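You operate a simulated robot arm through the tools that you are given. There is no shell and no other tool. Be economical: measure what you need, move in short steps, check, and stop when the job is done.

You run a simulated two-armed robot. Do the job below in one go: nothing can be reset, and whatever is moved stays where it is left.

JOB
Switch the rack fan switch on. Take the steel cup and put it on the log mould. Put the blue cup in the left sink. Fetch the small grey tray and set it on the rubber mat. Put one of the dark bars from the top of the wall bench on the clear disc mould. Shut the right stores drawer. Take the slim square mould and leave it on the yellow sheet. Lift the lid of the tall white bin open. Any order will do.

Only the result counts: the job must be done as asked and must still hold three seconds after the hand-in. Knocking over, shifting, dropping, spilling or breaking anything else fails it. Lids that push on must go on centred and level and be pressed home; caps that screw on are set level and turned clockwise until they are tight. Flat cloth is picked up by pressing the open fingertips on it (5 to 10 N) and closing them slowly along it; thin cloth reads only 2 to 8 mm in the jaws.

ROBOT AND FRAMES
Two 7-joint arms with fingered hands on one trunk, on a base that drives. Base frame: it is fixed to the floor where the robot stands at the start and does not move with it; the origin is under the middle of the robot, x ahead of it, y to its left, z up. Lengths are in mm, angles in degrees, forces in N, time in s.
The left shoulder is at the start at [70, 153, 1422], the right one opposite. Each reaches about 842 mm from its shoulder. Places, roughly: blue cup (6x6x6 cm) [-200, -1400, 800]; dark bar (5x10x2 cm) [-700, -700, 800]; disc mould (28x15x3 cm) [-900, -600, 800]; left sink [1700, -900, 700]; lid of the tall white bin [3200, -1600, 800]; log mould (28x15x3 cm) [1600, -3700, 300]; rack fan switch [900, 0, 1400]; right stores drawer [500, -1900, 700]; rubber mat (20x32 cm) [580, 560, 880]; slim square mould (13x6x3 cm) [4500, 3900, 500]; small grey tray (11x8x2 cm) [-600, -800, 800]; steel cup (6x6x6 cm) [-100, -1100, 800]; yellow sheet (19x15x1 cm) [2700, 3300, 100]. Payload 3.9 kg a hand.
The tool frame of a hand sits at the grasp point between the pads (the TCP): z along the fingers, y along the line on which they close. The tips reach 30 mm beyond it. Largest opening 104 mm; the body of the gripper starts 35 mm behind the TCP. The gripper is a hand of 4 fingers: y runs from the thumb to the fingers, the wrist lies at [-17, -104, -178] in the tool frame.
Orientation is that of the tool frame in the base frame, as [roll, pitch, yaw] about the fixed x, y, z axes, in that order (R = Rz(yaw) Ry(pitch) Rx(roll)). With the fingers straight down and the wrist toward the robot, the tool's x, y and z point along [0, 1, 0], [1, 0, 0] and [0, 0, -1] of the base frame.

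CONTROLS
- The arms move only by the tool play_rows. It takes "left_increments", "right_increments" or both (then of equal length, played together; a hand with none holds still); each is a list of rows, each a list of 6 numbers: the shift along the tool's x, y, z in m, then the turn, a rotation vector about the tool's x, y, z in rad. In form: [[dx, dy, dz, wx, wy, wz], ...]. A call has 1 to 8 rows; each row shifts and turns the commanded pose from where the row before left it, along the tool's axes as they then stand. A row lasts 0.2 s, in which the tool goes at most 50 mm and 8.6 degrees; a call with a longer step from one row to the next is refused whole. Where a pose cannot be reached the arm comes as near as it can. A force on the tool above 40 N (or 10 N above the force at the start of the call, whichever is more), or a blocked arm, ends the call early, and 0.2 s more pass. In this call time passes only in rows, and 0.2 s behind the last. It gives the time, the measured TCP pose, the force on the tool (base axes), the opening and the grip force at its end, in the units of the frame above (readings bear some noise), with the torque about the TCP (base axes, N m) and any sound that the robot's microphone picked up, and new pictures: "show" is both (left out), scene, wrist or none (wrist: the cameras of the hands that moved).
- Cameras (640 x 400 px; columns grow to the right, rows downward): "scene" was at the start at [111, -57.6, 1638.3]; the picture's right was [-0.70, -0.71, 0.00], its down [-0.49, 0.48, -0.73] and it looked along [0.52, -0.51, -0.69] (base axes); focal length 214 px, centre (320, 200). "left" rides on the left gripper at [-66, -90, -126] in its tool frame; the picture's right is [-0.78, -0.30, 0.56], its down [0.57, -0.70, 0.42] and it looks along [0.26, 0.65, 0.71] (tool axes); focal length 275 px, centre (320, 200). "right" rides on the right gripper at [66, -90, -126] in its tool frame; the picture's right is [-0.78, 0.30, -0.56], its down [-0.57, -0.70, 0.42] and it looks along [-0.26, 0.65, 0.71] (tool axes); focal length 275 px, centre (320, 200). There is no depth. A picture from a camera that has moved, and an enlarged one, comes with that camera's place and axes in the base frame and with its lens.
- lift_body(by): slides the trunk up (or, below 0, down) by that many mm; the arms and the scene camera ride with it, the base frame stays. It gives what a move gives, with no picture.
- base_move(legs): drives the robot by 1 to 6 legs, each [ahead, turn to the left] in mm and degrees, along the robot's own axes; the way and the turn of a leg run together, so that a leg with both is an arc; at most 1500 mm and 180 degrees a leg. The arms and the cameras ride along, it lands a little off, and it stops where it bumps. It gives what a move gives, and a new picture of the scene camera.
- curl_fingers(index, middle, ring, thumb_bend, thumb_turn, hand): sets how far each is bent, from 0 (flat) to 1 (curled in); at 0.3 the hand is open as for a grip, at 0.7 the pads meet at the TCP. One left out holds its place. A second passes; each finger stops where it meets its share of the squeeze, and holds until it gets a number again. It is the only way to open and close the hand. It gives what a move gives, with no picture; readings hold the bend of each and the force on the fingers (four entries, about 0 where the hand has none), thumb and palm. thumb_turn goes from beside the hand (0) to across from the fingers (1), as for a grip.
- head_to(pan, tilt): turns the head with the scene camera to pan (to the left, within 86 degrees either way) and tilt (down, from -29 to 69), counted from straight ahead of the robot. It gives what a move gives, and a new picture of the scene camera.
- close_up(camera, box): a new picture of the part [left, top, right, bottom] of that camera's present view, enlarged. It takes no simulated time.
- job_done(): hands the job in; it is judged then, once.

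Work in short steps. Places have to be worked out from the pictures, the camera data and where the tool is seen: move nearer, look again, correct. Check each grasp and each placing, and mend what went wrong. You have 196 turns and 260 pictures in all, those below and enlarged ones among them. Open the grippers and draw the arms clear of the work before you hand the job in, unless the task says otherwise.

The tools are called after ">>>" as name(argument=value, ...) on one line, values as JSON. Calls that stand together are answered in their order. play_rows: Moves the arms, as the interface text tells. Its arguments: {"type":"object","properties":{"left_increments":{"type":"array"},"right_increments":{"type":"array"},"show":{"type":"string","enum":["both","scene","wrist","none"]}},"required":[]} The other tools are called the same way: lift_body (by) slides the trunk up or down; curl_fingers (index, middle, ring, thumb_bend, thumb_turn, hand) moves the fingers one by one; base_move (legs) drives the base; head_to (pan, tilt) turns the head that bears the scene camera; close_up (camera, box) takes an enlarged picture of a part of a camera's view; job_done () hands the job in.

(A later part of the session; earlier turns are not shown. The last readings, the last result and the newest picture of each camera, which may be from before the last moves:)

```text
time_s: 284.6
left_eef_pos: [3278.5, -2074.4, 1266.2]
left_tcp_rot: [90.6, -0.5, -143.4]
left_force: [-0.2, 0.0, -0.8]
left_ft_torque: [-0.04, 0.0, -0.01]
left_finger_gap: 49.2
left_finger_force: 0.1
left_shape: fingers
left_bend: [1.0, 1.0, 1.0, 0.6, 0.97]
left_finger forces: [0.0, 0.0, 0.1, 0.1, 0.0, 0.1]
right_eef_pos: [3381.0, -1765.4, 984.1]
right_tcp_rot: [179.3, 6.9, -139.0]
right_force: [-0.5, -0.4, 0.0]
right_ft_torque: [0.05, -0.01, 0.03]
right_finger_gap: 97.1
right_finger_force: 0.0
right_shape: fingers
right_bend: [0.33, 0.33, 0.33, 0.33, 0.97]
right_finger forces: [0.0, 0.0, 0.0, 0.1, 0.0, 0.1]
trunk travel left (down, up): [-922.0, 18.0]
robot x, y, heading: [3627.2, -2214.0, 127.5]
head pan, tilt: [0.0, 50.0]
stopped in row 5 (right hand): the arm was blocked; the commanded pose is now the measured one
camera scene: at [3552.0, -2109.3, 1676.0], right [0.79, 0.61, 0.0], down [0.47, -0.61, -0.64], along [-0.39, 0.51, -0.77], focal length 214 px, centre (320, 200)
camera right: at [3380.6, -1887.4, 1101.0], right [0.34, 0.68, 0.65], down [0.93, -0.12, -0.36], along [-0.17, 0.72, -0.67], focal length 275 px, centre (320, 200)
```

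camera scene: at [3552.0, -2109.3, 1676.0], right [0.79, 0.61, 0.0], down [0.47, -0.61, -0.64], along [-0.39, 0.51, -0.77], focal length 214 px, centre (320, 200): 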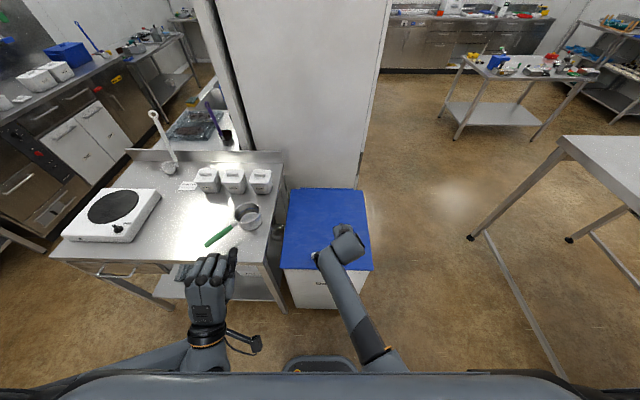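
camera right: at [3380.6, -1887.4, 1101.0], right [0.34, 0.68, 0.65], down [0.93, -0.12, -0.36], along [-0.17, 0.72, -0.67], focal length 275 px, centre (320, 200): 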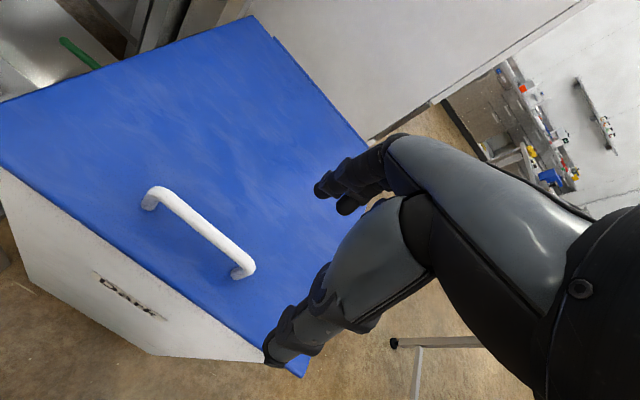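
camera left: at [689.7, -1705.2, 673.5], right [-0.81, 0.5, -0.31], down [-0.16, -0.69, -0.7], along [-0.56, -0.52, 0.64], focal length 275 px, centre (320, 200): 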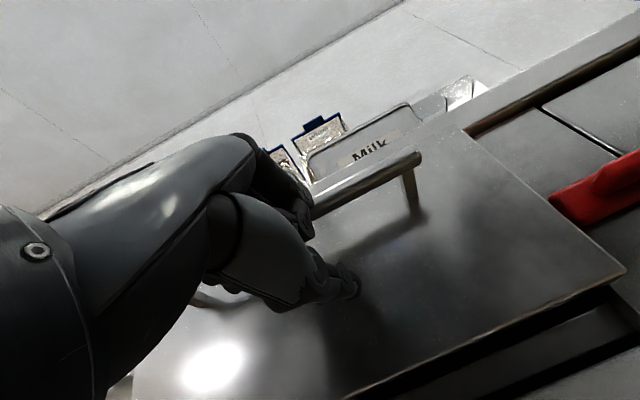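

The arm is blocked reaching inward; handle now fixes at ≈(3325,-1775,838). I turn the base 14° left so the handle lies in front of the right arm, and lower the trunk while raising the arm.

>>> play_rows(right_increments=[[-0.02, -0.01, -0.04, 0, 0.06, 0], [-0.02, -0.01, -0.04, 0, 0.06, 0], [0, 0, -0.04, 0, 0, 0]], show="none")

>>> base_move(legs=[[-40, 0], [0, 14]])

>>> lift_body(by=-170)

>>> close_up(camera="right", box=[0, 0, 640, 400])

```text
time_s: 285.4
left_eef_pos: [3277.0, -2073.5, 1266.4]
left_tcp_rot: [90.6, -0.4, -143.3]
left_force: [-0.4, 1.0, -0.1]
left_ft_torque: [0.0, 0.04, -0.01]
left_finger_gap: 49.4
left_finger_force: 0.0
left_shape: fingers
left_bend: [1.0, 1.0, 1.0, 0.6, 0.97]
left_finger forces: [0.1, 0.0, 0.1, 0.0, 0.1, 0.1]
right_eef_pos: [3418.8, -1763.8, 1107.8]
right_tcp_rot: [179.5, -0.3, -138.9]
right_force: [-0.5, -0.1, -0.6]
right_ft_torque: [-0.03, -0.04, 0.0]
right_finger_gap: 97.1
right_finger_force: 0.1
right_shape: fingers
right_bend: [0.33, 0.33, 0.33, 0.33, 0.97]
right_finger forces: [0.1, 0.0, 0.1, 0.0, 0.0, 0.1]
trunk travel left (down, up): [-922.0, 18.0]
robot x, y, heading: [3626.7, -2207.8, 127.5]
head pan, tilt: [0.0, 50.0]
```

```text
time_s: 287.1
left_eef_pos: [3280.7, -2195.0, 1266.4]
left_tcp_rot: [90.4, -0.3, -129.4]
left_force: [0.4, 0.2, 0.2]
left_ft_torque: [-0.02, -0.03, -0.03]
left_finger_gap: 49.6
left_finger_force: 0.1
left_shape: fingers
left_bend: [1.0, 1.0, 1.0, 0.6, 0.97]
left_finger forces: [0.0, 0.0, 0.0, 0.0, 0.1, 0.0]
right_eef_pos: [3342.4, -1858.5, 1109.6]
right_tcp_rot: [179.3, -0.2, -124.9]
right_force: [-0.1, 0.2, -0.2]
right_ft_torque: [0.02, 0.01, 0.0]
right_finger_gap: 97.1
right_finger_force: 0.1
right_shape: fingers
right_bend: [0.33, 0.33, 0.33, 0.33, 0.97]
right_finger forces: [0.0, 0.0, 0.1, 0.0, 0.0, 0.1]
trunk travel left (down, up): [-922.0, 18.0]
robot x, y, heading: [3651.1, -2242.5, 141.2]
head pan, tilt: [0.0, 50.0]
camera scene: at [3555.5, -2163.1, 1676.1], right [0.63, 0.78, 0.0], down [0.6, -0.48, -0.64], along [-0.5, 0.4, -0.77], focal length 214 px, centre (320, 200)
```

scene: 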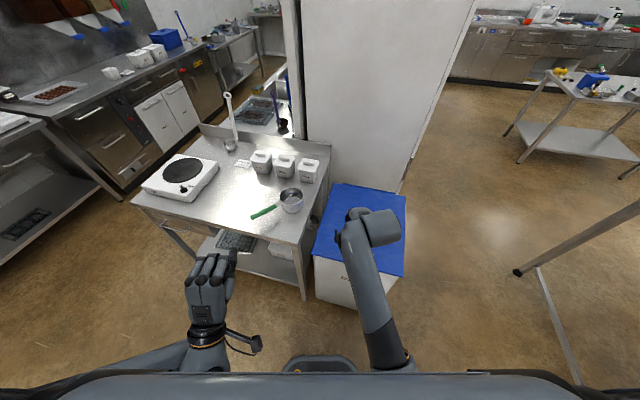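

```text
time_s: 289.0
left_eef_pos: [3279.9, -2193.0, 1095.8]
left_tcp_rot: [90.5, -0.4, -129.3]
left_force: [0.0, 0.1, -1.1]
left_ft_torque: [-0.03, -0.02, 0.0]
left_finger_gap: 49.7
left_finger_force: 0.2
left_shape: fingers
left_bend: [1.0, 1.0, 1.0, 0.6, 0.97]
left_finger forces: [0.0, 0.1, 0.0, 0.0, 0.0, 0.0]
right_eef_pos: [3342.3, -1857.5, 938.7]
right_tcp_rot: [179.5, -0.2, -125.0]
right_force: [0.2, 0.8, 0.1]
right_ft_torque: [0.03, 0.01, 0.02]
right_finger_gap: 97.0
right_finger_force: 0.0
right_shape: fingers
right_bend: [0.33, 0.33, 0.33, 0.33, 0.97]
right_finger forces: [0.1, 0.0, 0.1, 0.0, 0.0, 0.1]
trunk travel left (down, up): [-752.0, 188.0]
robot x, y, heading: [3649.2, -2243.1, 141.0]
head pan, tilt: [0.0, 50.0]
```

```text
1.00 times, centred on (320, 200) of right (not enlarged: the box is as wide or as high as the picture)
camera zoom: at [3379.8, -1964.5, 1064.2], right [0.21, 0.8, 0.56], down [0.9, 0.07, -0.43], along [-0.39, 0.59, -0.71], focal length 275 px, centre (320, 200)
```

zoom: 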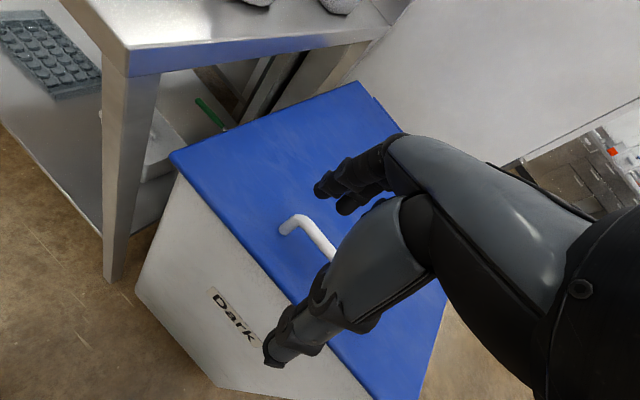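

Handle's left end fits the estimate. I shift over the handle centre and rotate a little toward its normal.

>>> play_rows(right_increments=[[-0.028, 0.03, 0, 0, 0, 0], [-0.028, 0.03, 0, 0, 0, 0], [0, 0, 0, 0, 0, 0.1], [0, 0, 0, 0, 0, 0.1], [0, 0, 0.03, 0, 0, 0]])

```text
time_s: 290.2
left_eef_pos: [3280.5, -2192.7, 1096.3]
left_tcp_rot: [90.5, -0.4, -129.5]
left_force: [0.2, -1.0, 0.7]
left_ft_torque: [0.0, 0.02, -0.01]
left_finger_gap: 49.7
left_finger_force: 0.0
left_shape: fingers
left_bend: [1.0, 1.0, 1.0, 0.6, 0.97]
left_finger forces: [0.1, 0.1, 0.1, 0.0, 0.0, 0.0]
right_eef_pos: [3325.3, -1778.9, 907.8]
right_tcp_rot: [179.5, -0.5, -136.5]
right_force: [0.8, -0.6, 0.8]
right_ft_torque: [0.01, -0.03, 0.01]
right_finger_gap: 97.0
right_finger_force: 0.1
right_shape: fingers
right_bend: [0.33, 0.33, 0.33, 0.33, 0.97]
right_finger forces: [0.0, 0.0, 0.1, 0.0, 0.1, 0.1]
trunk travel left (down, up): [-752.0, 188.0]
robot x, y, heading: [3649.0, -2242.0, 141.2]
head pan, tilt: [0.0, 50.0]
camera scene: at [3554.7, -2161.3, 1506.0], right [0.63, 0.78, 0.0], down [0.6, -0.48, -0.64], along [-0.5, 0.4, -0.77], focal length 214 px, centre (320, 200)
camera right: at [3341.3, -1889.2, 1034.2], right [0.36, 0.75, 0.55], down [0.89, -0.11, -0.43], along [-0.26, 0.65, -0.71], focal length 275 px, centre (320, 200)
```

scene: 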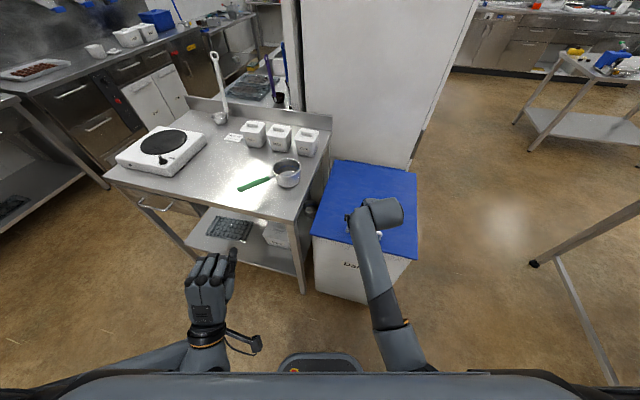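
right: 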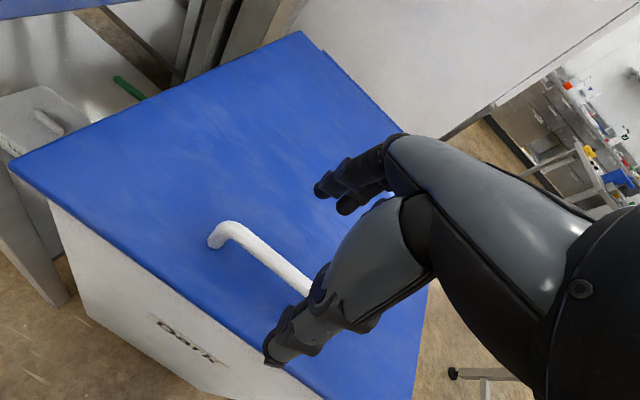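

The bar passes right under the TCP. I descend to straddle it.

>>> play_rows(right_increments=[[0, 0, 0.025, 0, 0, 0], [0, 0, 0.02, 0, 0, 0], [0, 0, 0.01, 0, 0, 0], [0, 0, 0.006, 0, 0, 0]], show="wrist")

```text
time_s: 291.2
left_eef_pos: [3279.4, -2193.2, 1095.7]
left_tcp_rot: [90.6, -0.5, -129.3]
left_force: [-0.2, 0.1, -0.4]
left_ft_torque: [0.01, -0.01, 0.0]
left_finger_gap: 49.5
left_finger_force: 0.1
left_shape: fingers
left_bend: [1.0, 1.0, 1.0, 0.6, 0.97]
left_finger forces: [0.0, 0.1, 0.1, 0.1, 0.1, 0.0]
right_eef_pos: [3324.8, -1777.7, 848.3]
right_tcp_rot: [179.6, -0.2, -136.4]
right_force: [0.3, -0.3, -0.4]
right_ft_torque: [-0.01, -0.01, -0.02]
right_finger_gap: 97.3
right_finger_force: 0.0
right_shape: fingers
right_bend: [0.33, 0.33, 0.33, 0.33, 0.97]
right_finger forces: [0.1, 0.1, 0.0, 0.1, 0.1, 0.0]
trunk travel left (down, up): [-752.0, 188.0]
robot x, y, heading: [3653.1, -2239.9, 141.2]
head pan, tilt: [0.0, 50.0]
camera right: at [3340.4, -1888.8, 972.8], right [0.36, 0.75, 0.55], down [0.89, -0.11, -0.43], along [-0.26, 0.65, -0.71], focal length 275 px, centre (320, 200)
```

right: 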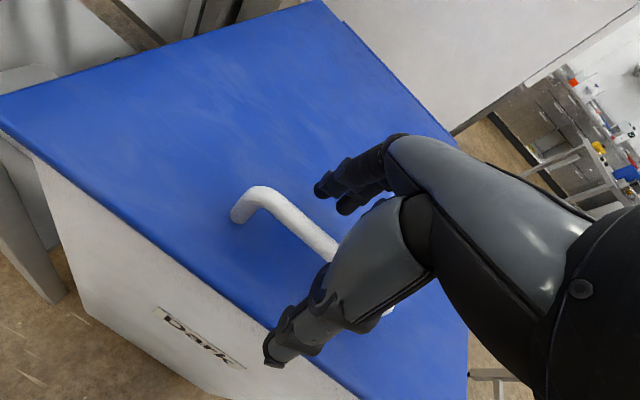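

The bar is exactly at the TCP. Closing the fingers on it.

>>> curl_fingers(hand="right", index=0.75, middle=0.75, ring=0.75, thumb_bend=0.75)

>>> play_rows(right_increments=[[0, 0, -0.01, 0, 0, 0], [0, 0, -0.015, 0, 0, 0], [0, 0, -0.02, 0, 0, 0]])

```text
time_s: 292.2
left_eef_pos: [3275.7, -2189.7, 1094.0]
left_tcp_rot: [90.9, -0.5, -129.4]
left_force: [0.6, -0.1, -0.5]
left_ft_torque: [0.0, 0.0, 0.0]
left_finger_gap: 49.5
left_finger_force: 0.1
left_shape: fingers
left_bend: [1.0, 1.0, 1.0, 0.6, 0.97]
left_finger forces: [0.0, 0.1, 0.1, 0.0, 0.0, 0.1]
right_eef_pos: [3320.4, -1775.3, 844.4]
right_tcp_rot: [179.7, -0.4, -136.4]
right_force: [-19.9, 22.1, -7.3]
right_ft_torque: [0.21, 0.31, 0.37]
right_finger_gap: 2.5
right_finger_force: 16.8
right_shape: fingers
right_bend: [0.73, 0.73, 0.73, 0.73, 0.97]
right_finger forces: [10.6, 8.7, 10.7, 0.1, 4.0, 0.0]
trunk travel left (down, up): [-752.0, 188.0]
robot x, y, heading: [3653.5, -2240.9, 141.1]
head pan, tilt: [0.0, 50.0]
```

```text
time_s: 293.1
left_eef_pos: [3275.0, -2188.9, 1094.3]
left_tcp_rot: [90.8, -0.5, -129.3]
left_force: [0.4, -1.1, 0.3]
left_ft_torque: [-0.03, 0.01, 0.04]
left_finger_gap: 49.5
left_finger_force: 0.1
left_shape: fingers
left_bend: [1.0, 1.0, 1.0, 0.6, 0.97]
left_finger forces: [0.0, 0.1, 0.1, 0.1, 0.1, 0.0]
right_eef_pos: [3319.8, -1770.3, 888.5]
right_tcp_rot: [179.2, -0.1, -136.2]
right_force: [-23.7, 28.6, -11.1]
right_ft_torque: [0.22, 0.34, 0.38]
right_finger_gap: 3.3
right_finger_force: 18.5
right_shape: fingers
right_bend: [0.73, 0.64, 0.73, 0.74, 0.97]
right_finger forces: [12.7, 10.5, 11.8, 0.0, 1.5, 0.1]
trunk travel left (down, up): [-752.0, 188.0]
robot x, y, heading: [3652.6, -2241.6, 141.3]
head pan, tilt: [0.0, 50.0]
stopped in row 3 (right hand): the force on the tool passed its limit at 41 N (the readings are from after the stop); the commanded pose is now the measured one
camera scene: at [3548.5, -2155.4, 1505.2], right [0.62, 0.78, 0.0], down [0.6, -0.48, -0.64], along [-0.5, 0.4, -0.77], focal length 214 px, centre (320, 200)
camera right: at [3335.9, -1882.6, 1015.6], right [0.36, 0.75, 0.56], down [0.89, -0.11, -0.44], along [-0.27, 0.66, -0.71], focal length 275 px, centre (320, 200)
```

scene: 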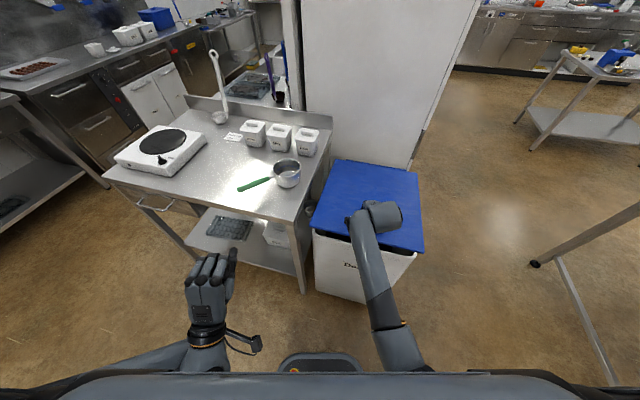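
right: 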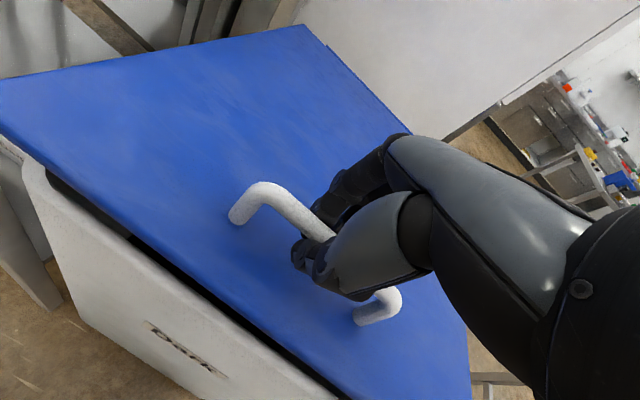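

The lid is rising with the fingers hooked under the bar, but I'm pulling it toward me. I ease forward and follow the arc up and back.

>>> play_rows(right_increments=[[0, 0.014, -0.005, 0, 0, 0], [0, 0.008, -0.03, 0.05, 0, 0], [0, 0.007, -0.03, 0.05, 0, 0], [0, 0.007, -0.03, 0.06, 0, 0], [0, 0.007, -0.03, 0.06, 0, 0]])

```text
time_s: 294.3
left_eef_pos: [3280.0, -2184.5, 1096.1]
left_tcp_rot: [90.8, -0.7, -129.3]
left_force: [0.3, -0.3, -0.6]
left_ft_torque: [0.01, -0.03, 0.0]
left_finger_gap: 49.8
left_finger_force: 0.1
left_shape: fingers
left_bend: [1.0, 1.0, 1.0, 0.6, 0.97]
left_finger forces: [0.0, 0.0, 0.0, 0.1, 0.1, 0.1]
right_eef_pos: [3293.3, -1730.1, 1008.9]
right_tcp_rot: [-167.4, -0.4, -136.7]
right_force: [5.2, 32.6, -19.3]
right_ft_torque: [-0.12, -0.12, -0.41]
right_finger_gap: 0.0
right_finger_force: 16.6
right_shape: fingers
right_bend: [0.74, 0.74, 0.74, 0.74, 0.97]
right_finger forces: [18.4, 4.6, 8.7, 0.1, 0.0, 0.0]
trunk travel left (down, up): [-752.0, 188.0]
robot x, y, heading: [3652.9, -2245.4, 140.8]
head pan, tilt: [0.0, 50.0]
camera scene: at [3554.1, -2150.5, 1505.1], right [0.63, 0.78, -0.01], down [0.59, -0.49, -0.64], along [-0.5, 0.4, -0.77], focal length 214 px, centre (320, 200)
camera right: at [3287.0, -1818.9, 1151.7], right [0.29, 0.83, 0.47], down [0.95, -0.17, -0.27], along [-0.14, 0.53, -0.84], focal length 275 px, centre (320, 200)
```

scene: 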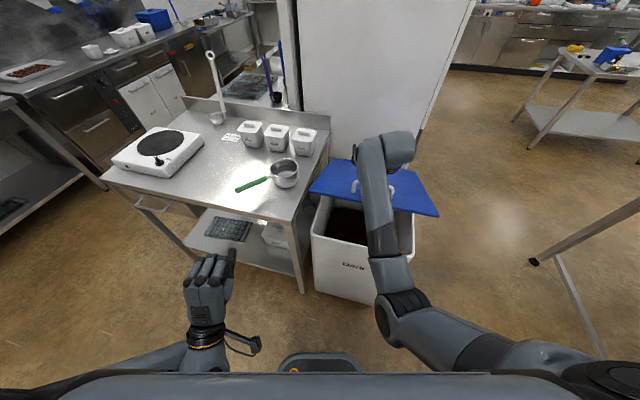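
right: 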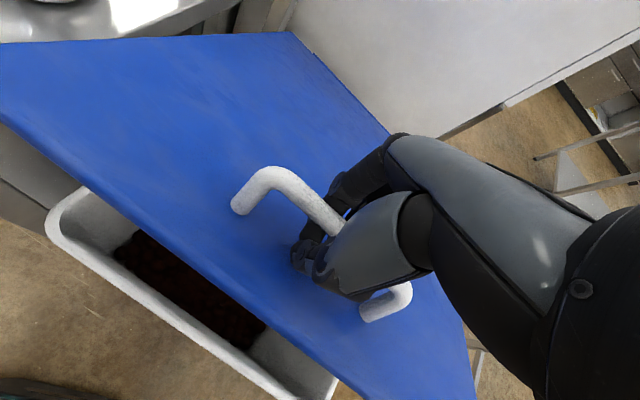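

Lid about 28° open. I follow the arc further (back and up) to about 60°.

>>> play_rows(right_increments=[[0, 0.022, -0.036, 0.05, 0, 0], [0, 0.022, -0.035, 0.05, 0, 0], [0, 0.022, -0.034, 0.05, 0, 0], [0, 0.022, -0.033, 0.05, 0, 0]])

```text
time_s: 295.3
left_eef_pos: [3279.8, -2192.5, 1096.0]
left_tcp_rot: [90.6, -0.4, -129.3]
left_force: [0.9, -0.6, -0.2]
left_ft_torque: [0.02, 0.01, 0.01]
left_finger_gap: 49.5
left_finger_force: 0.0
left_shape: fingers
left_bend: [1.0, 1.0, 1.0, 0.6, 0.97]
left_finger forces: [0.0, 0.0, 0.0, 0.0, 0.0, 0.1]
right_eef_pos: [3204.1, -1649.0, 1122.1]
right_tcp_rot: [-156.3, -0.3, -136.4]
right_force: [0.8, -0.3, -2.8]
right_ft_torque: [-0.08, 0.06, -0.03]
right_finger_gap: 0.0
right_finger_force: 1.6
right_shape: fingers
right_bend: [0.74, 0.75, 0.75, 0.73, 0.97]
right_finger forces: [0.0, 0.0, 2.5, 0.1, 0.0, 0.0]
trunk travel left (down, up): [-752.0, 188.0]
robot x, y, heading: [3652.0, -2242.6, 141.6]
head pan, tilt: [0.0, 50.0]
camera scene: at [3553.3, -2161.4, 1505.8], right [0.63, 0.78, 0.0], down [0.6, -0.48, -0.64], along [-0.5, 0.4, -0.77], focal length 214 px, centre (320, 200)
camera right: at [3179.9, -1718.3, 1274.3], right [0.22, 0.89, 0.39], down [0.97, -0.19, -0.11], along [-0.03, 0.4, -0.91], focal length 275 px, centre (320, 200)
```

scene: 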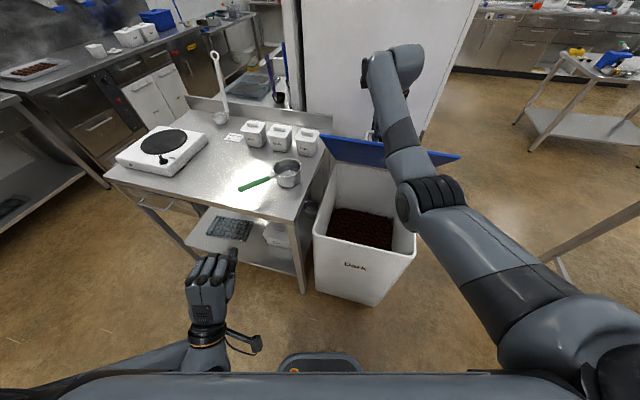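
right: 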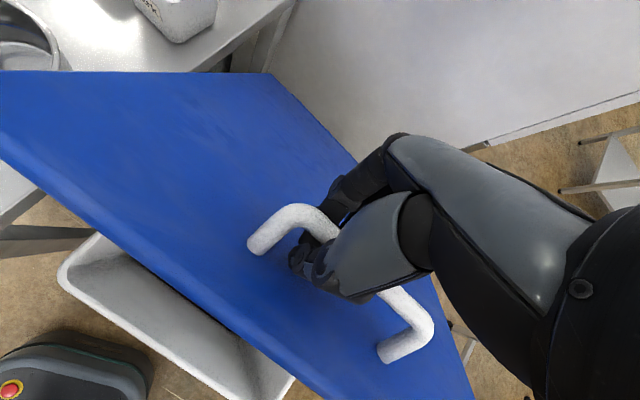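

Lid ~55° open. I keep pushing the handle back and up along the arc.

>>> play_rows(right_increments=[[-0.01, 0.026, -0.028, 0.03, 0, 0], [-0.01, 0.026, -0.027, 0.03, 0, 0], [-0.01, 0.026, -0.025, 0.03, 0, 0], [-0.01, 0.026, -0.022, 0.02, 0, 0]])

```text
time_s: 296.3
left_eef_pos: [3279.2, -2193.8, 1096.1]
left_tcp_rot: [90.6, -0.5, -129.4]
left_force: [0.0, 0.5, 0.0]
left_ft_torque: [-0.02, 0.01, 0.01]
left_finger_gap: 49.6
left_finger_force: 0.0
left_shape: fingers
left_bend: [1.0, 1.0, 1.0, 0.6, 0.97]
left_finger forces: [0.0, 0.0, 0.1, 0.0, 0.1, 0.0]
right_eef_pos: [3224.1, -1606.9, 1143.4]
right_tcp_rot: [-150.2, -0.3, -136.3]
right_force: [-3.7, -1.4, -5.6]
right_ft_torque: [-0.09, 0.1, 0.02]
right_finger_gap: 0.0
right_finger_force: 2.7
right_shape: fingers
right_bend: [0.74, 0.75, 0.74, 0.73, 0.97]
right_finger forces: [0.8, 0.6, 4.4, 0.1, 0.0, 0.1]
right hand out of reach, approached as far as the arm can: row 1, 2, 3, 4
trunk travel left (down, up): [-752.0, 188.0]
robot x, y, heading: [3650.3, -2244.1, 141.5]
head pan, tilt: [0.0, 50.0]
camera scene: at [3553.0, -2161.2, 1505.8], right [0.63, 0.78, 0.0], down [0.6, -0.48, -0.64], along [-0.5, 0.4, -0.77], focal length 214 px, centre (320, 200)
camera right: at [3187.7, -1663.8, 1298.2], right [0.19, 0.92, 0.33], down [0.98, -0.2, -0.02], along [0.04, 0.33, -0.94], focal length 275 px, centre (320, 200)
```

scene: 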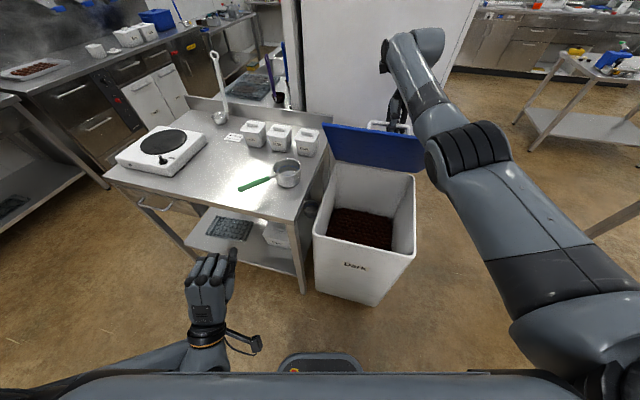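
right: 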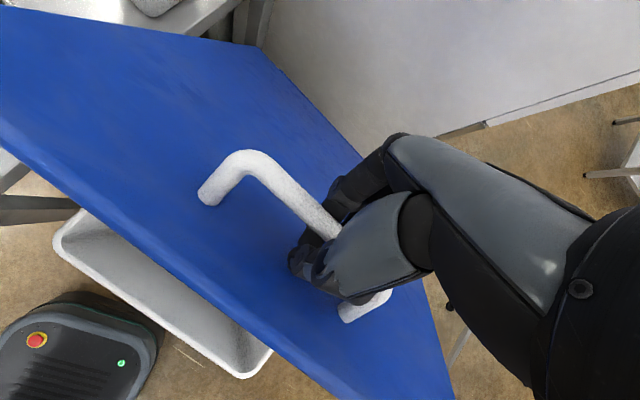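

The arm is at full reach (lid ~62°). I let the base do the rest in small steps: a little lift, then a short drive forward.

>>> lift_body(by=12)

>>> base_move(legs=[[50, 0]])

```text
time_s: 296.9
left_eef_pos: [3276.8, -2190.9, 1107.6]
left_tcp_rot: [90.8, -0.5, -129.5]
left_force: [-0.5, 0.7, 0.1]
left_ft_torque: [0.0, -0.05, -0.02]
left_finger_gap: 49.5
left_finger_force: 0.1
left_shape: fingers
left_bend: [1.0, 1.0, 1.0, 0.6, 0.97]
left_finger forces: [0.0, 0.0, 0.1, 0.0, 0.1, 0.0]
right_eef_pos: [3220.9, -1604.3, 1150.8]
right_tcp_rot: [-149.9, -0.3, -136.3]
right_force: [-7.0, 7.5, -21.4]
right_ft_torque: [-0.21, 0.12, 0.04]
right_finger_gap: 0.1
right_finger_force: 11.0
right_shape: fingers
right_bend: [0.74, 0.75, 0.74, 0.73, 0.97]
right_finger forces: [10.7, 3.1, 8.5, 0.0, 0.1, 0.1]
trunk travel left (down, up): [-764.0, 176.0]
robot x, y, heading: [3650.3, -2241.4, 141.2]
head pan, tilt: [0.0, 50.0]
```

```text
time_s: 297.9
left_eef_pos: [3244.6, -2164.9, 1108.6]
left_tcp_rot: [90.4, -0.5, -129.2]
left_force: [0.0, -1.3, -0.3]
left_ft_torque: [-0.02, 0.02, -0.03]
left_finger_gap: 49.6
left_finger_force: 0.1
left_shape: fingers
left_bend: [1.0, 1.0, 1.0, 0.6, 0.97]
left_finger forces: [0.0, 0.0, 0.1, 0.0, 0.0, 0.1]
right_eef_pos: [3187.1, -1579.0, 1159.6]
right_tcp_rot: [-150.5, -0.3, -136.3]
right_force: [2.4, -2.4, 3.4]
right_ft_torque: [-0.08, 0.01, 0.02]
right_finger_gap: 0.0
right_finger_force: 1.7
right_shape: fingers
right_bend: [0.74, 0.75, 0.75, 0.72, 0.97]
right_finger forces: [0.0, 0.1, 0.5, 0.0, 4.0, 0.1]
trunk travel left (down, up): [-764.0, 176.0]
robot x, y, heading: [3610.7, -2210.2, 141.3]
head pan, tilt: [0.0, 50.0]
camera scene: at [3518.7, -2133.2, 1518.3], right [0.62, 0.78, 0.0], down [0.6, -0.48, -0.64], along [-0.5, 0.4, -0.76], focal length 214 px, centre (320, 200)
```

scene: 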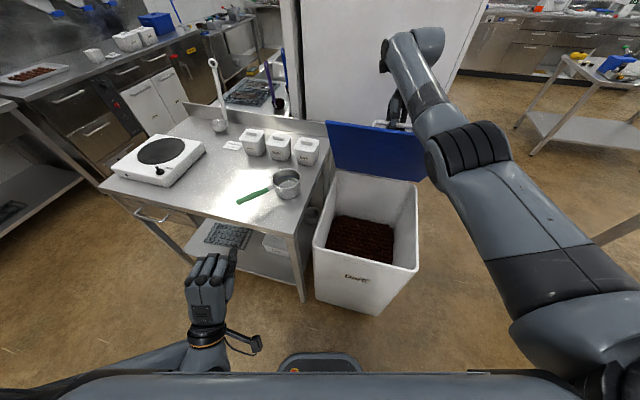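

Works smoothly. Again a small lift and a drive.

>>> lift_body(by=10)

>>> base_move(legs=[[60, 0]])

```text
time_s: 298.4
left_eef_pos: [3240.5, -2163.5, 1117.5]
left_tcp_rot: [90.6, -0.4, -129.3]
left_force: [-0.2, 0.1, -0.6]
left_ft_torque: [-0.01, 0.05, 0.0]
left_finger_gap: 49.6
left_finger_force: 0.2
left_shape: fingers
left_bend: [1.0, 1.0, 1.0, 0.6, 0.97]
left_finger forces: [0.1, 0.0, 0.0, 0.0, 0.0, 0.1]
right_eef_pos: [3184.2, -1577.4, 1166.2]
right_tcp_rot: [-150.1, -0.2, -136.2]
right_force: [-0.2, 0.8, -4.4]
right_ft_torque: [-0.05, 0.08, 0.0]
right_finger_gap: 0.0
right_finger_force: 2.0
right_shape: fingers
right_bend: [0.74, 0.75, 0.74, 0.72, 0.97]
right_finger forces: [0.0, 0.7, 3.6, 0.0, 0.0, 0.0]
trunk travel left (down, up): [-774.0, 166.0]
robot x, y, heading: [3615.5, -2212.1, 141.7]
head pan, tilt: [0.0, 50.0]
```

```text
time_s: 299.4
left_eef_pos: [3196.1, -2126.6, 1117.5]
left_tcp_rot: [90.5, -0.5, -129.2]
left_force: [-0.8, -0.5, 0.0]
left_ft_torque: [-0.01, -0.03, -0.02]
left_finger_gap: 49.6
left_finger_force: 0.2
left_shape: fingers
left_bend: [1.0, 1.0, 1.0, 0.6, 0.97]
left_finger forces: [0.1, 0.1, 0.0, 0.0, 0.0, 0.0]
right_eef_pos: [3139.2, -1541.6, 1169.0]
right_tcp_rot: [-150.5, -0.2, -136.1]
right_force: [6.9, -1.4, 12.3]
right_ft_torque: [0.1, 0.24, 0.07]
right_finger_gap: 0.0
right_finger_force: 15.2
right_shape: fingers
right_bend: [0.74, 0.75, 0.75, 0.73, 0.98]
right_finger forces: [0.0, 0.1, 0.0, 0.1, 30.9, 0.0]
trunk travel left (down, up): [-774.0, 166.0]
robot x, y, heading: [3565.8, -2174.1, 141.4]
head pan, tilt: [0.0, 50.0]
camera scene: at [3470.8, -2094.9, 1528.1], right [0.62, 0.78, 0.0], down [0.6, -0.48, -0.64], along [-0.5, 0.4, -0.77], focal length 214 px, centre (320, 200)
```

scene: 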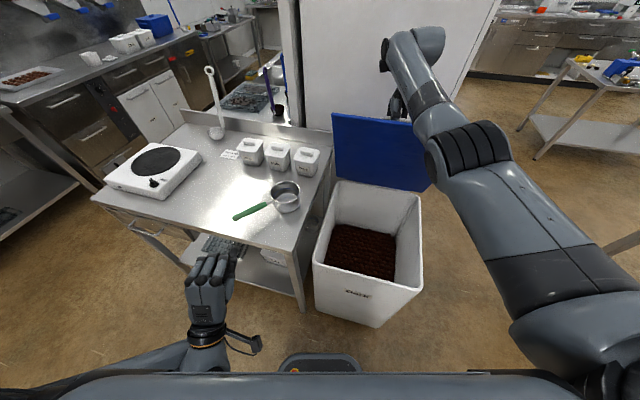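

Lid ~75°. One more small lift and 50 mm drive.

>>> lift_body(by=8)

>>> base_move(legs=[[55, 0]])

>>> close_up(camera="right", box=[0, 0, 640, 400])

```text
time_s: 300.0
left_eef_pos: [3195.3, -2128.2, 1126.8]
left_tcp_rot: [90.5, -0.4, -129.3]
left_force: [-0.4, -0.6, -0.5]
left_ft_torque: [0.0, 0.01, 0.01]
left_finger_gap: 49.4
left_finger_force: 0.1
left_shape: fingers
left_bend: [1.0, 1.0, 1.0, 0.6, 0.97]
left_finger forces: [0.1, 0.0, 0.1, 0.1, 0.0, 0.1]
right_eef_pos: [3138.1, -1543.4, 1177.4]
right_tcp_rot: [-150.5, -0.2, -136.1]
right_force: [3.0, -1.0, 0.6]
right_ft_torque: [0.01, 0.04, 0.02]
right_finger_gap: 0.0
right_finger_force: 0.8
right_shape: fingers
right_bend: [0.74, 0.75, 0.75, 0.72, 0.97]
right_finger forces: [0.1, 0.0, 0.0, 0.0, 2.0, 0.0]
trunk travel left (down, up): [-782.0, 158.0]
robot x, y, heading: [3567.1, -2174.0, 141.5]
head pan, tilt: [0.0, 50.0]
```

```text
time_s: 300.9
left_eef_pos: [3158.5, -2099.0, 1129.3]
left_tcp_rot: [90.3, -0.5, -128.9]
left_force: [0.2, 0.6, 0.2]
left_ft_torque: [0.0, -0.04, -0.01]
left_finger_gap: 49.5
left_finger_force: 0.1
left_shape: fingers
left_bend: [1.0, 1.0, 1.0, 0.6, 0.97]
left_finger forces: [0.0, 0.0, 0.0, 0.1, 0.0, 0.0]
right_eef_pos: [3099.3, -1513.5, 1181.6]
right_tcp_rot: [-150.8, -0.2, -135.9]
right_force: [1.6, -1.1, 1.1]
right_ft_torque: [0.04, 0.09, 0.04]
right_finger_gap: 0.0
right_finger_force: 1.3
right_shape: fingers
right_bend: [0.74, 0.75, 0.75, 0.72, 0.97]
right_finger forces: [0.0, 0.0, 0.0, 0.0, 2.0, 0.0]
trunk travel left (down, up): [-782.0, 158.0]
robot x, y, heading: [3526.4, -2143.3, 141.5]
head pan, tilt: [0.0, 50.0]
camera scene: at [3433.9, -2067.3, 1536.7], right [0.62, 0.78, 0.0], down [0.6, -0.47, -0.65], along [-0.51, 0.4, -0.76], focal length 214 px, centre (320, 200)
```

scene: 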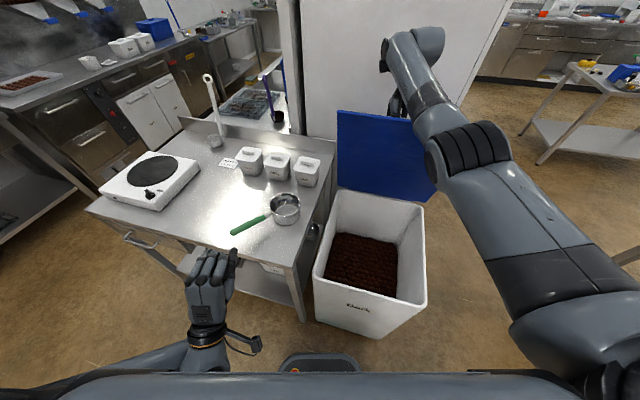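

```text
1.00 times, centred on (320, 200) of right (not enlarged: the box is as wide or as high as the picture)
camera zoom: at [3064.4, -1571.6, 1335.3], right [0.19, 0.92, 0.34], down [0.98, -0.19, -0.03], along [0.04, 0.34, -0.94], focal length 275 px, centre (320, 200)
```

zoom: 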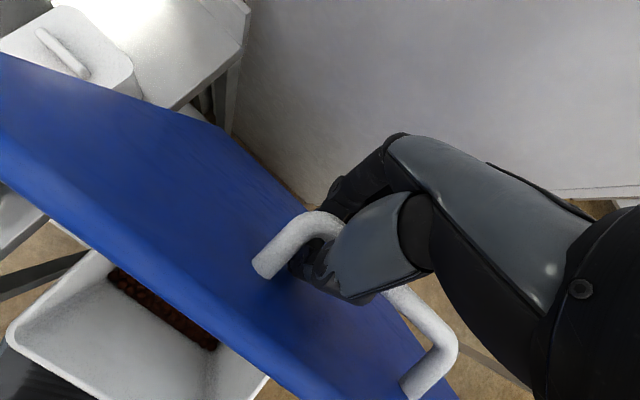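

Lid ≈80°. Now the left fist comes in to push the inner face past vertical while the right still holds the handle.

>>> play_rows(left_increments=[[-0.033, -0.008, 0.035, 0, 0, 0], [-0.033, -0.008, 0.035, 0, 0, 0], [-0.033, -0.008, 0.035, 0, 0, 0], [-0.033, -0.008, 0.035, 0, 0, 0], [-0.033, -0.008, 0.035, 0, 0, 0], [-0.033, -0.008, 0.035, 0, 0, 0], [-0.033, -0.008, 0.035, 0, 0, 0], [-0.033, -0.008, 0.035, 0, 0, 0]])

```text
time_s: 302.7
left_eef_pos: [3104.3, -1710.6, 1056.5]
left_tcp_rot: [90.5, -0.4, -129.0]
left_force: [-0.1, 0.0, 0.7]
left_ft_torque: [0.04, 0.03, -0.02]
left_finger_gap: 49.6
left_finger_force: 0.1
left_shape: fingers
left_bend: [1.0, 1.0, 1.0, 0.6, 0.97]
left_finger forces: [0.0, 0.1, 0.0, 0.1, 0.1, 0.0]
right_eef_pos: [3095.0, -1507.5, 1176.8]
right_tcp_rot: [-150.4, -0.3, -135.9]
right_force: [-1.4, -2.1, 5.3]
right_ft_torque: [0.16, 0.09, 0.0]
right_finger_gap: 0.2
right_finger_force: 3.1
right_shape: fingers
right_bend: [0.74, 0.75, 0.75, 0.73, 0.97]
right_finger forces: [0.0, 0.0, 0.0, 0.1, 6.0, 0.0]
trunk travel left (down, up): [-782.0, 158.0]
robot x, y, heading: [3523.9, -2140.7, 141.4]
head pan, tilt: [0.0, 50.0]
camera scene: at [3428.1, -2060.2, 1536.1], right [0.62, 0.78, 0.0], down [0.6, -0.48, -0.64], along [-0.5, 0.4, -0.77], focal length 214 px, centre (320, 200)
camera left: at [3242.7, -1740.5, 967.4], right [0.06, 0.95, -0.31], down [-0.69, -0.18, -0.7], along [-0.72, 0.25, 0.64], focal length 275 px, centre (320, 200)
```

scene: 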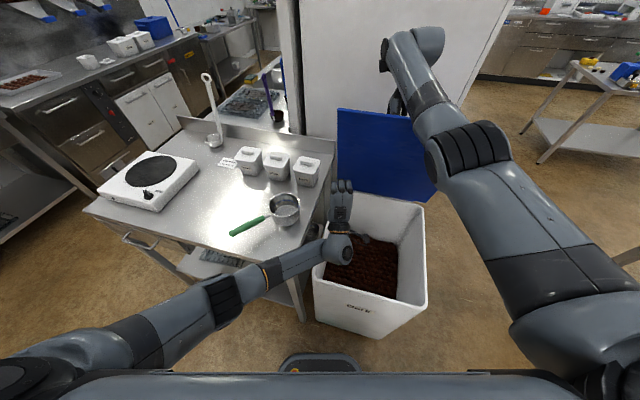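
left: 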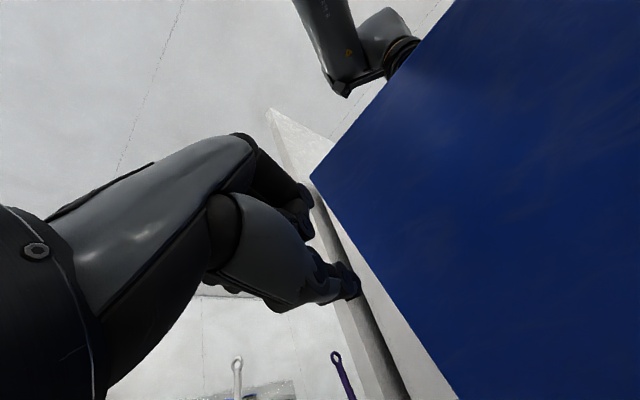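

The fist is just left of the lid edge. I shift right 90 mm and push forward.

>>> play_rows(left_increments=[[-0.045, 0, 0, 0, 0, 0], [-0.045, 0, 0, 0, 0, 0], [-0.01, 0, 0.035, 0, 0, 0], [-0.01, 0, 0.035, 0, 0, 0], [-0.01, 0, 0.03, 0, 0, 0], [-0.01, 0, 0.03, 0, 0, 0]])

```text
time_s: 304.3
left_eef_pos: [3057.3, -1635.9, 1085.7]
left_tcp_rot: [88.7, -3.8, -124.2]
left_force: [-0.4, 0.3, 0.1]
left_ft_torque: [0.03, 0.02, 0.0]
left_finger_gap: 49.7
left_finger_force: 0.1
left_shape: fingers
left_bend: [1.0, 1.0, 1.0, 0.6, 0.97]
left_finger forces: [0.0, 0.0, 0.0, 0.1, 0.0, 0.1]
left hand out of reach, approached as far as the arm can: row 3, 4, 5, 6
right_eef_pos: [3094.1, -1509.0, 1175.0]
right_tcp_rot: [-150.4, -0.1, -136.0]
right_force: [3.2, 1.5, 1.6]
right_ft_torque: [0.16, 0.16, 0.0]
right_finger_gap: 0.1
right_finger_force: 3.0
right_shape: fingers
right_bend: [0.74, 0.75, 0.75, 0.73, 0.98]
right_finger forces: [0.0, 0.1, 0.1, 0.0, 5.5, 0.0]
trunk travel left (down, up): [-782.0, 158.0]
robot x, y, heading: [3525.1, -2140.7, 141.5]
head pan, tilt: [0.0, 50.0]
stopped in row 6 (left hand): the arm was blocked; the commanded pose is now the measured one
camera scene: at [3427.2, -2061.4, 1536.0], right [0.62, 0.78, 0.0], down [0.6, -0.48, -0.64], along [-0.5, 0.4, -0.77], focal length 214 px, centre (320, 200)
camera left: at [3193.0, -1656.2, 989.1], right [-0.04, 0.94, -0.34], down [-0.71, -0.26, -0.65], along [-0.7, 0.21, 0.68], focal length 275 px, centre (320, 200)
```

scene: 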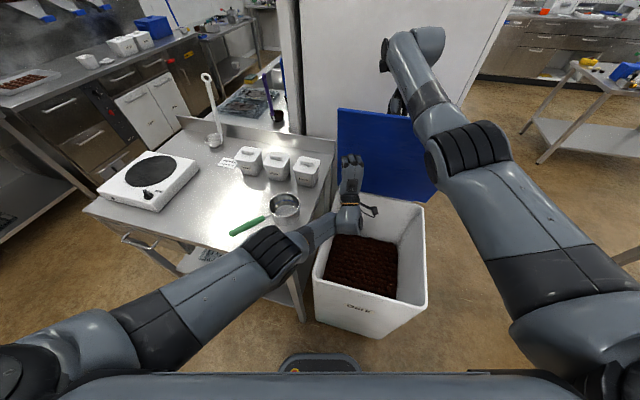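
left: 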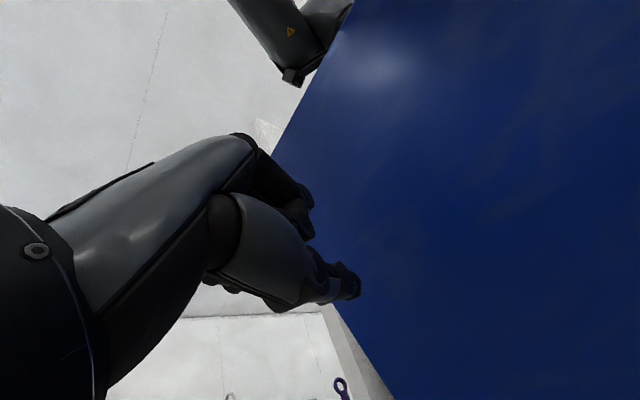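

Both arms are near their reach. I'll use the left fingers: uncurl them partly until they touch the lid, so the right can let go of the handle.

>>> curl_fingers(hand="left", index=0.4, middle=0.4, ring=0.4)

>>> close_up(camera="left", box=[160, 60, 480, 400])

```text
time_s: 305.3
left_eef_pos: [3059.8, -1635.3, 1085.7]
left_tcp_rot: [88.6, -3.9, -124.2]
left_force: [0.2, -1.2, -0.3]
left_ft_torque: [-0.01, -0.04, -0.01]
left_finger_gap: 54.0
left_finger_force: 0.2
left_shape: fingers
left_bend: [0.4, 0.4, 0.4, 0.6, 0.97]
left_finger forces: [0.0, 0.0, 0.1, 0.0, 0.1, 0.1]
right_eef_pos: [3095.5, -1508.8, 1177.5]
right_tcp_rot: [-150.4, -0.3, -135.8]
right_force: [2.5, 1.0, 1.2]
right_ft_torque: [0.2, 0.14, 0.03]
right_finger_gap: 0.0
right_finger_force: 3.3
right_shape: fingers
right_bend: [0.74, 0.75, 0.75, 0.73, 0.98]
right_finger forces: [0.0, 0.0, 0.0, 0.1, 5.6, 0.0]
trunk travel left (down, up): [-782.0, 158.0]
robot x, y, heading: [3524.5, -2142.3, 141.3]
head pan, tilt: [0.0, 50.0]
```

```text
1.18 times, centred on (320, 230) of left
camera zoom: at [3194.2, -1656.0, 989.1], right [-0.04, 0.94, -0.34], down [-0.71, -0.26, -0.65], along [-0.7, 0.21, 0.68], focal length 324 px, centre (320, 165)
```

zoom: 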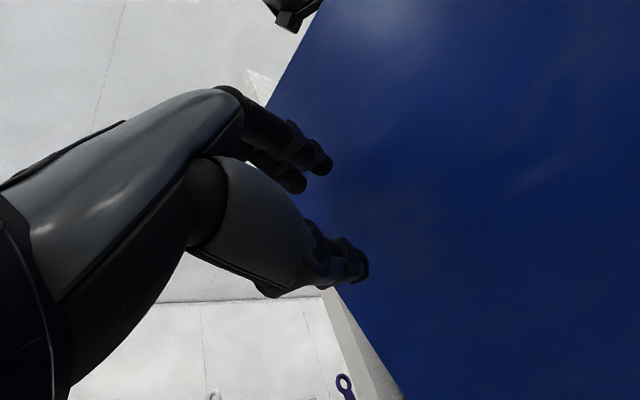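

Not touching yet. The right hand's backward tilt wastes reach, so I rotate it about the bar toward vertical while pushing back.

>>> play_rows(right_increments=[[0, 0.016, -0.008, -0.08, 0, 0], [0, 0.018, -0.008, -0.08, 0, 0], [0, 0.018, -0.006, -0.08, 0, 0], [0, 0.02, -0.005, -0.08, 0, 0]])

```text
time_s: 306.3
left_eef_pos: [3062.6, -1633.1, 1086.6]
left_tcp_rot: [88.6, -3.9, -124.2]
left_force: [0.4, 0.3, 0.0]
left_ft_torque: [0.01, -0.06, -0.02]
left_finger_gap: 53.9
left_finger_force: 0.0
left_shape: fingers
left_bend: [0.4, 0.4, 0.4, 0.6, 0.97]
left_finger forces: [0.1, 0.0, 0.0, 0.0, 0.0, 0.0]
right_eef_pos: [3045.4, -1458.0, 1177.0]
right_tcp_rot: [-168.3, -2.0, -136.5]
right_force: [6.8, 2.9, 2.1]
right_ft_torque: [-0.15, 0.17, 0.12]
right_finger_gap: 0.0
right_finger_force: 3.6
right_shape: fingers
right_bend: [0.74, 0.75, 0.75, 0.72, 0.99]
right_finger forces: [0.0, 0.0, 0.0, 0.1, 7.5, 0.0]
right hand out of reach, approached as far as the arm can: row 3
trunk travel left (down, up): [-782.0, 158.0]
robot x, y, heading: [3525.6, -2139.7, 141.2]
head pan, tilt: [0.0, 50.0]
stopped in row 4 (left hand): the arm was blocked; the commanded pose is now the measured one
camera scene: at [3430.2, -2059.4, 1536.1], right [0.63, 0.78, 0.0], down [0.6, -0.48, -0.64], along [-0.5, 0.4, -0.77], focal length 214 px, centre (320, 200)
camera right: at [3045.5, -1545.8, 1322.0], right [0.3, 0.84, 0.46], down [0.94, -0.17, -0.29], along [-0.17, 0.52, -0.84], focal length 275 px, centre (320, 200)
```

scene: 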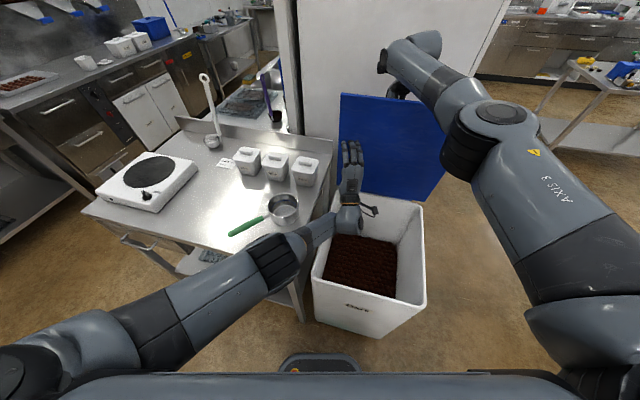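
right: 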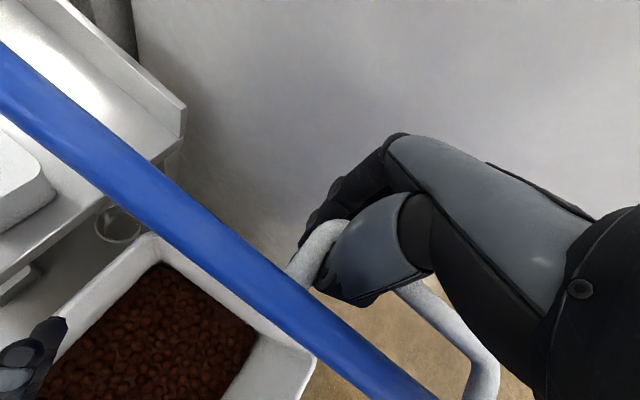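

The lid is just about vertical. I push a bit further past it.

>>> play_rows(right_increments=[[0, 0.018, 0, -0.07, 0, 0], [0, 0.018, 0, -0.07, 0, 0], [0, 0.018, 0.002, -0.05, 0, 0]])

```text
time_s: 307.1
left_eef_pos: [3061.6, -1632.0, 1087.4]
left_tcp_rot: [88.8, -3.7, -124.3]
left_force: [-0.3, 0.4, 0.6]
left_ft_torque: [-0.03, -0.03, -0.03]
left_finger_gap: 53.8
left_finger_force: 0.1
left_shape: fingers
left_bend: [0.4, 0.4, 0.4, 0.6, 0.97]
left_finger forces: [0.0, 0.0, 0.0, 0.0, 0.1, 0.0]
right_eef_pos: [3028.2, -1431.3, 1168.3]
right_tcp_rot: [-177.6, -1.9, -136.8]
right_force: [13.4, 8.7, 10.0]
right_ft_torque: [-0.79, 0.15, 0.62]
right_finger_gap: 0.0
right_finger_force: 6.9
right_shape: fingers
right_bend: [0.74, 0.75, 0.75, 0.72, 0.99]
right_finger forces: [0.0, 0.1, 0.0, 0.1, 13.2, 0.0]
right hand out of reach, approached as far as the arm can: row 1, 3
trunk travel left (down, up): [-782.0, 158.0]
robot x, y, heading: [3525.5, -2136.9, 141.0]
head pan, tilt: [0.0, 50.0]
stopped in row 3 (right hand): the arm was blocked; the commanded pose is now the measured one
camera scene: at [3429.5, -2059.3, 1536.0], right [0.63, 0.78, 0.0], down [0.59, -0.48, -0.64], along [-0.5, 0.41, -0.77], focal length 214 px, centre (320, 200)
camera right: at [3041.8, -1536.1, 1301.1], right [0.36, 0.78, 0.52], down [0.9, -0.14, -0.42], along [-0.25, 0.62, -0.75], focal length 275 px, centre (320, 200)
```

scene: 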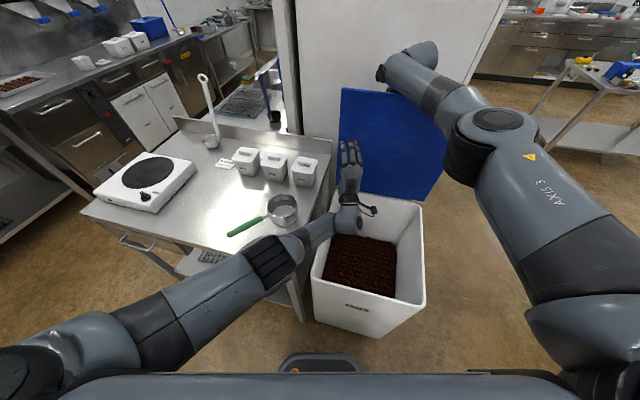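
right: 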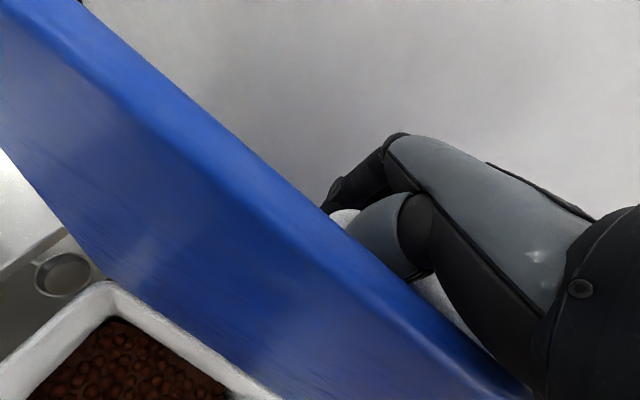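

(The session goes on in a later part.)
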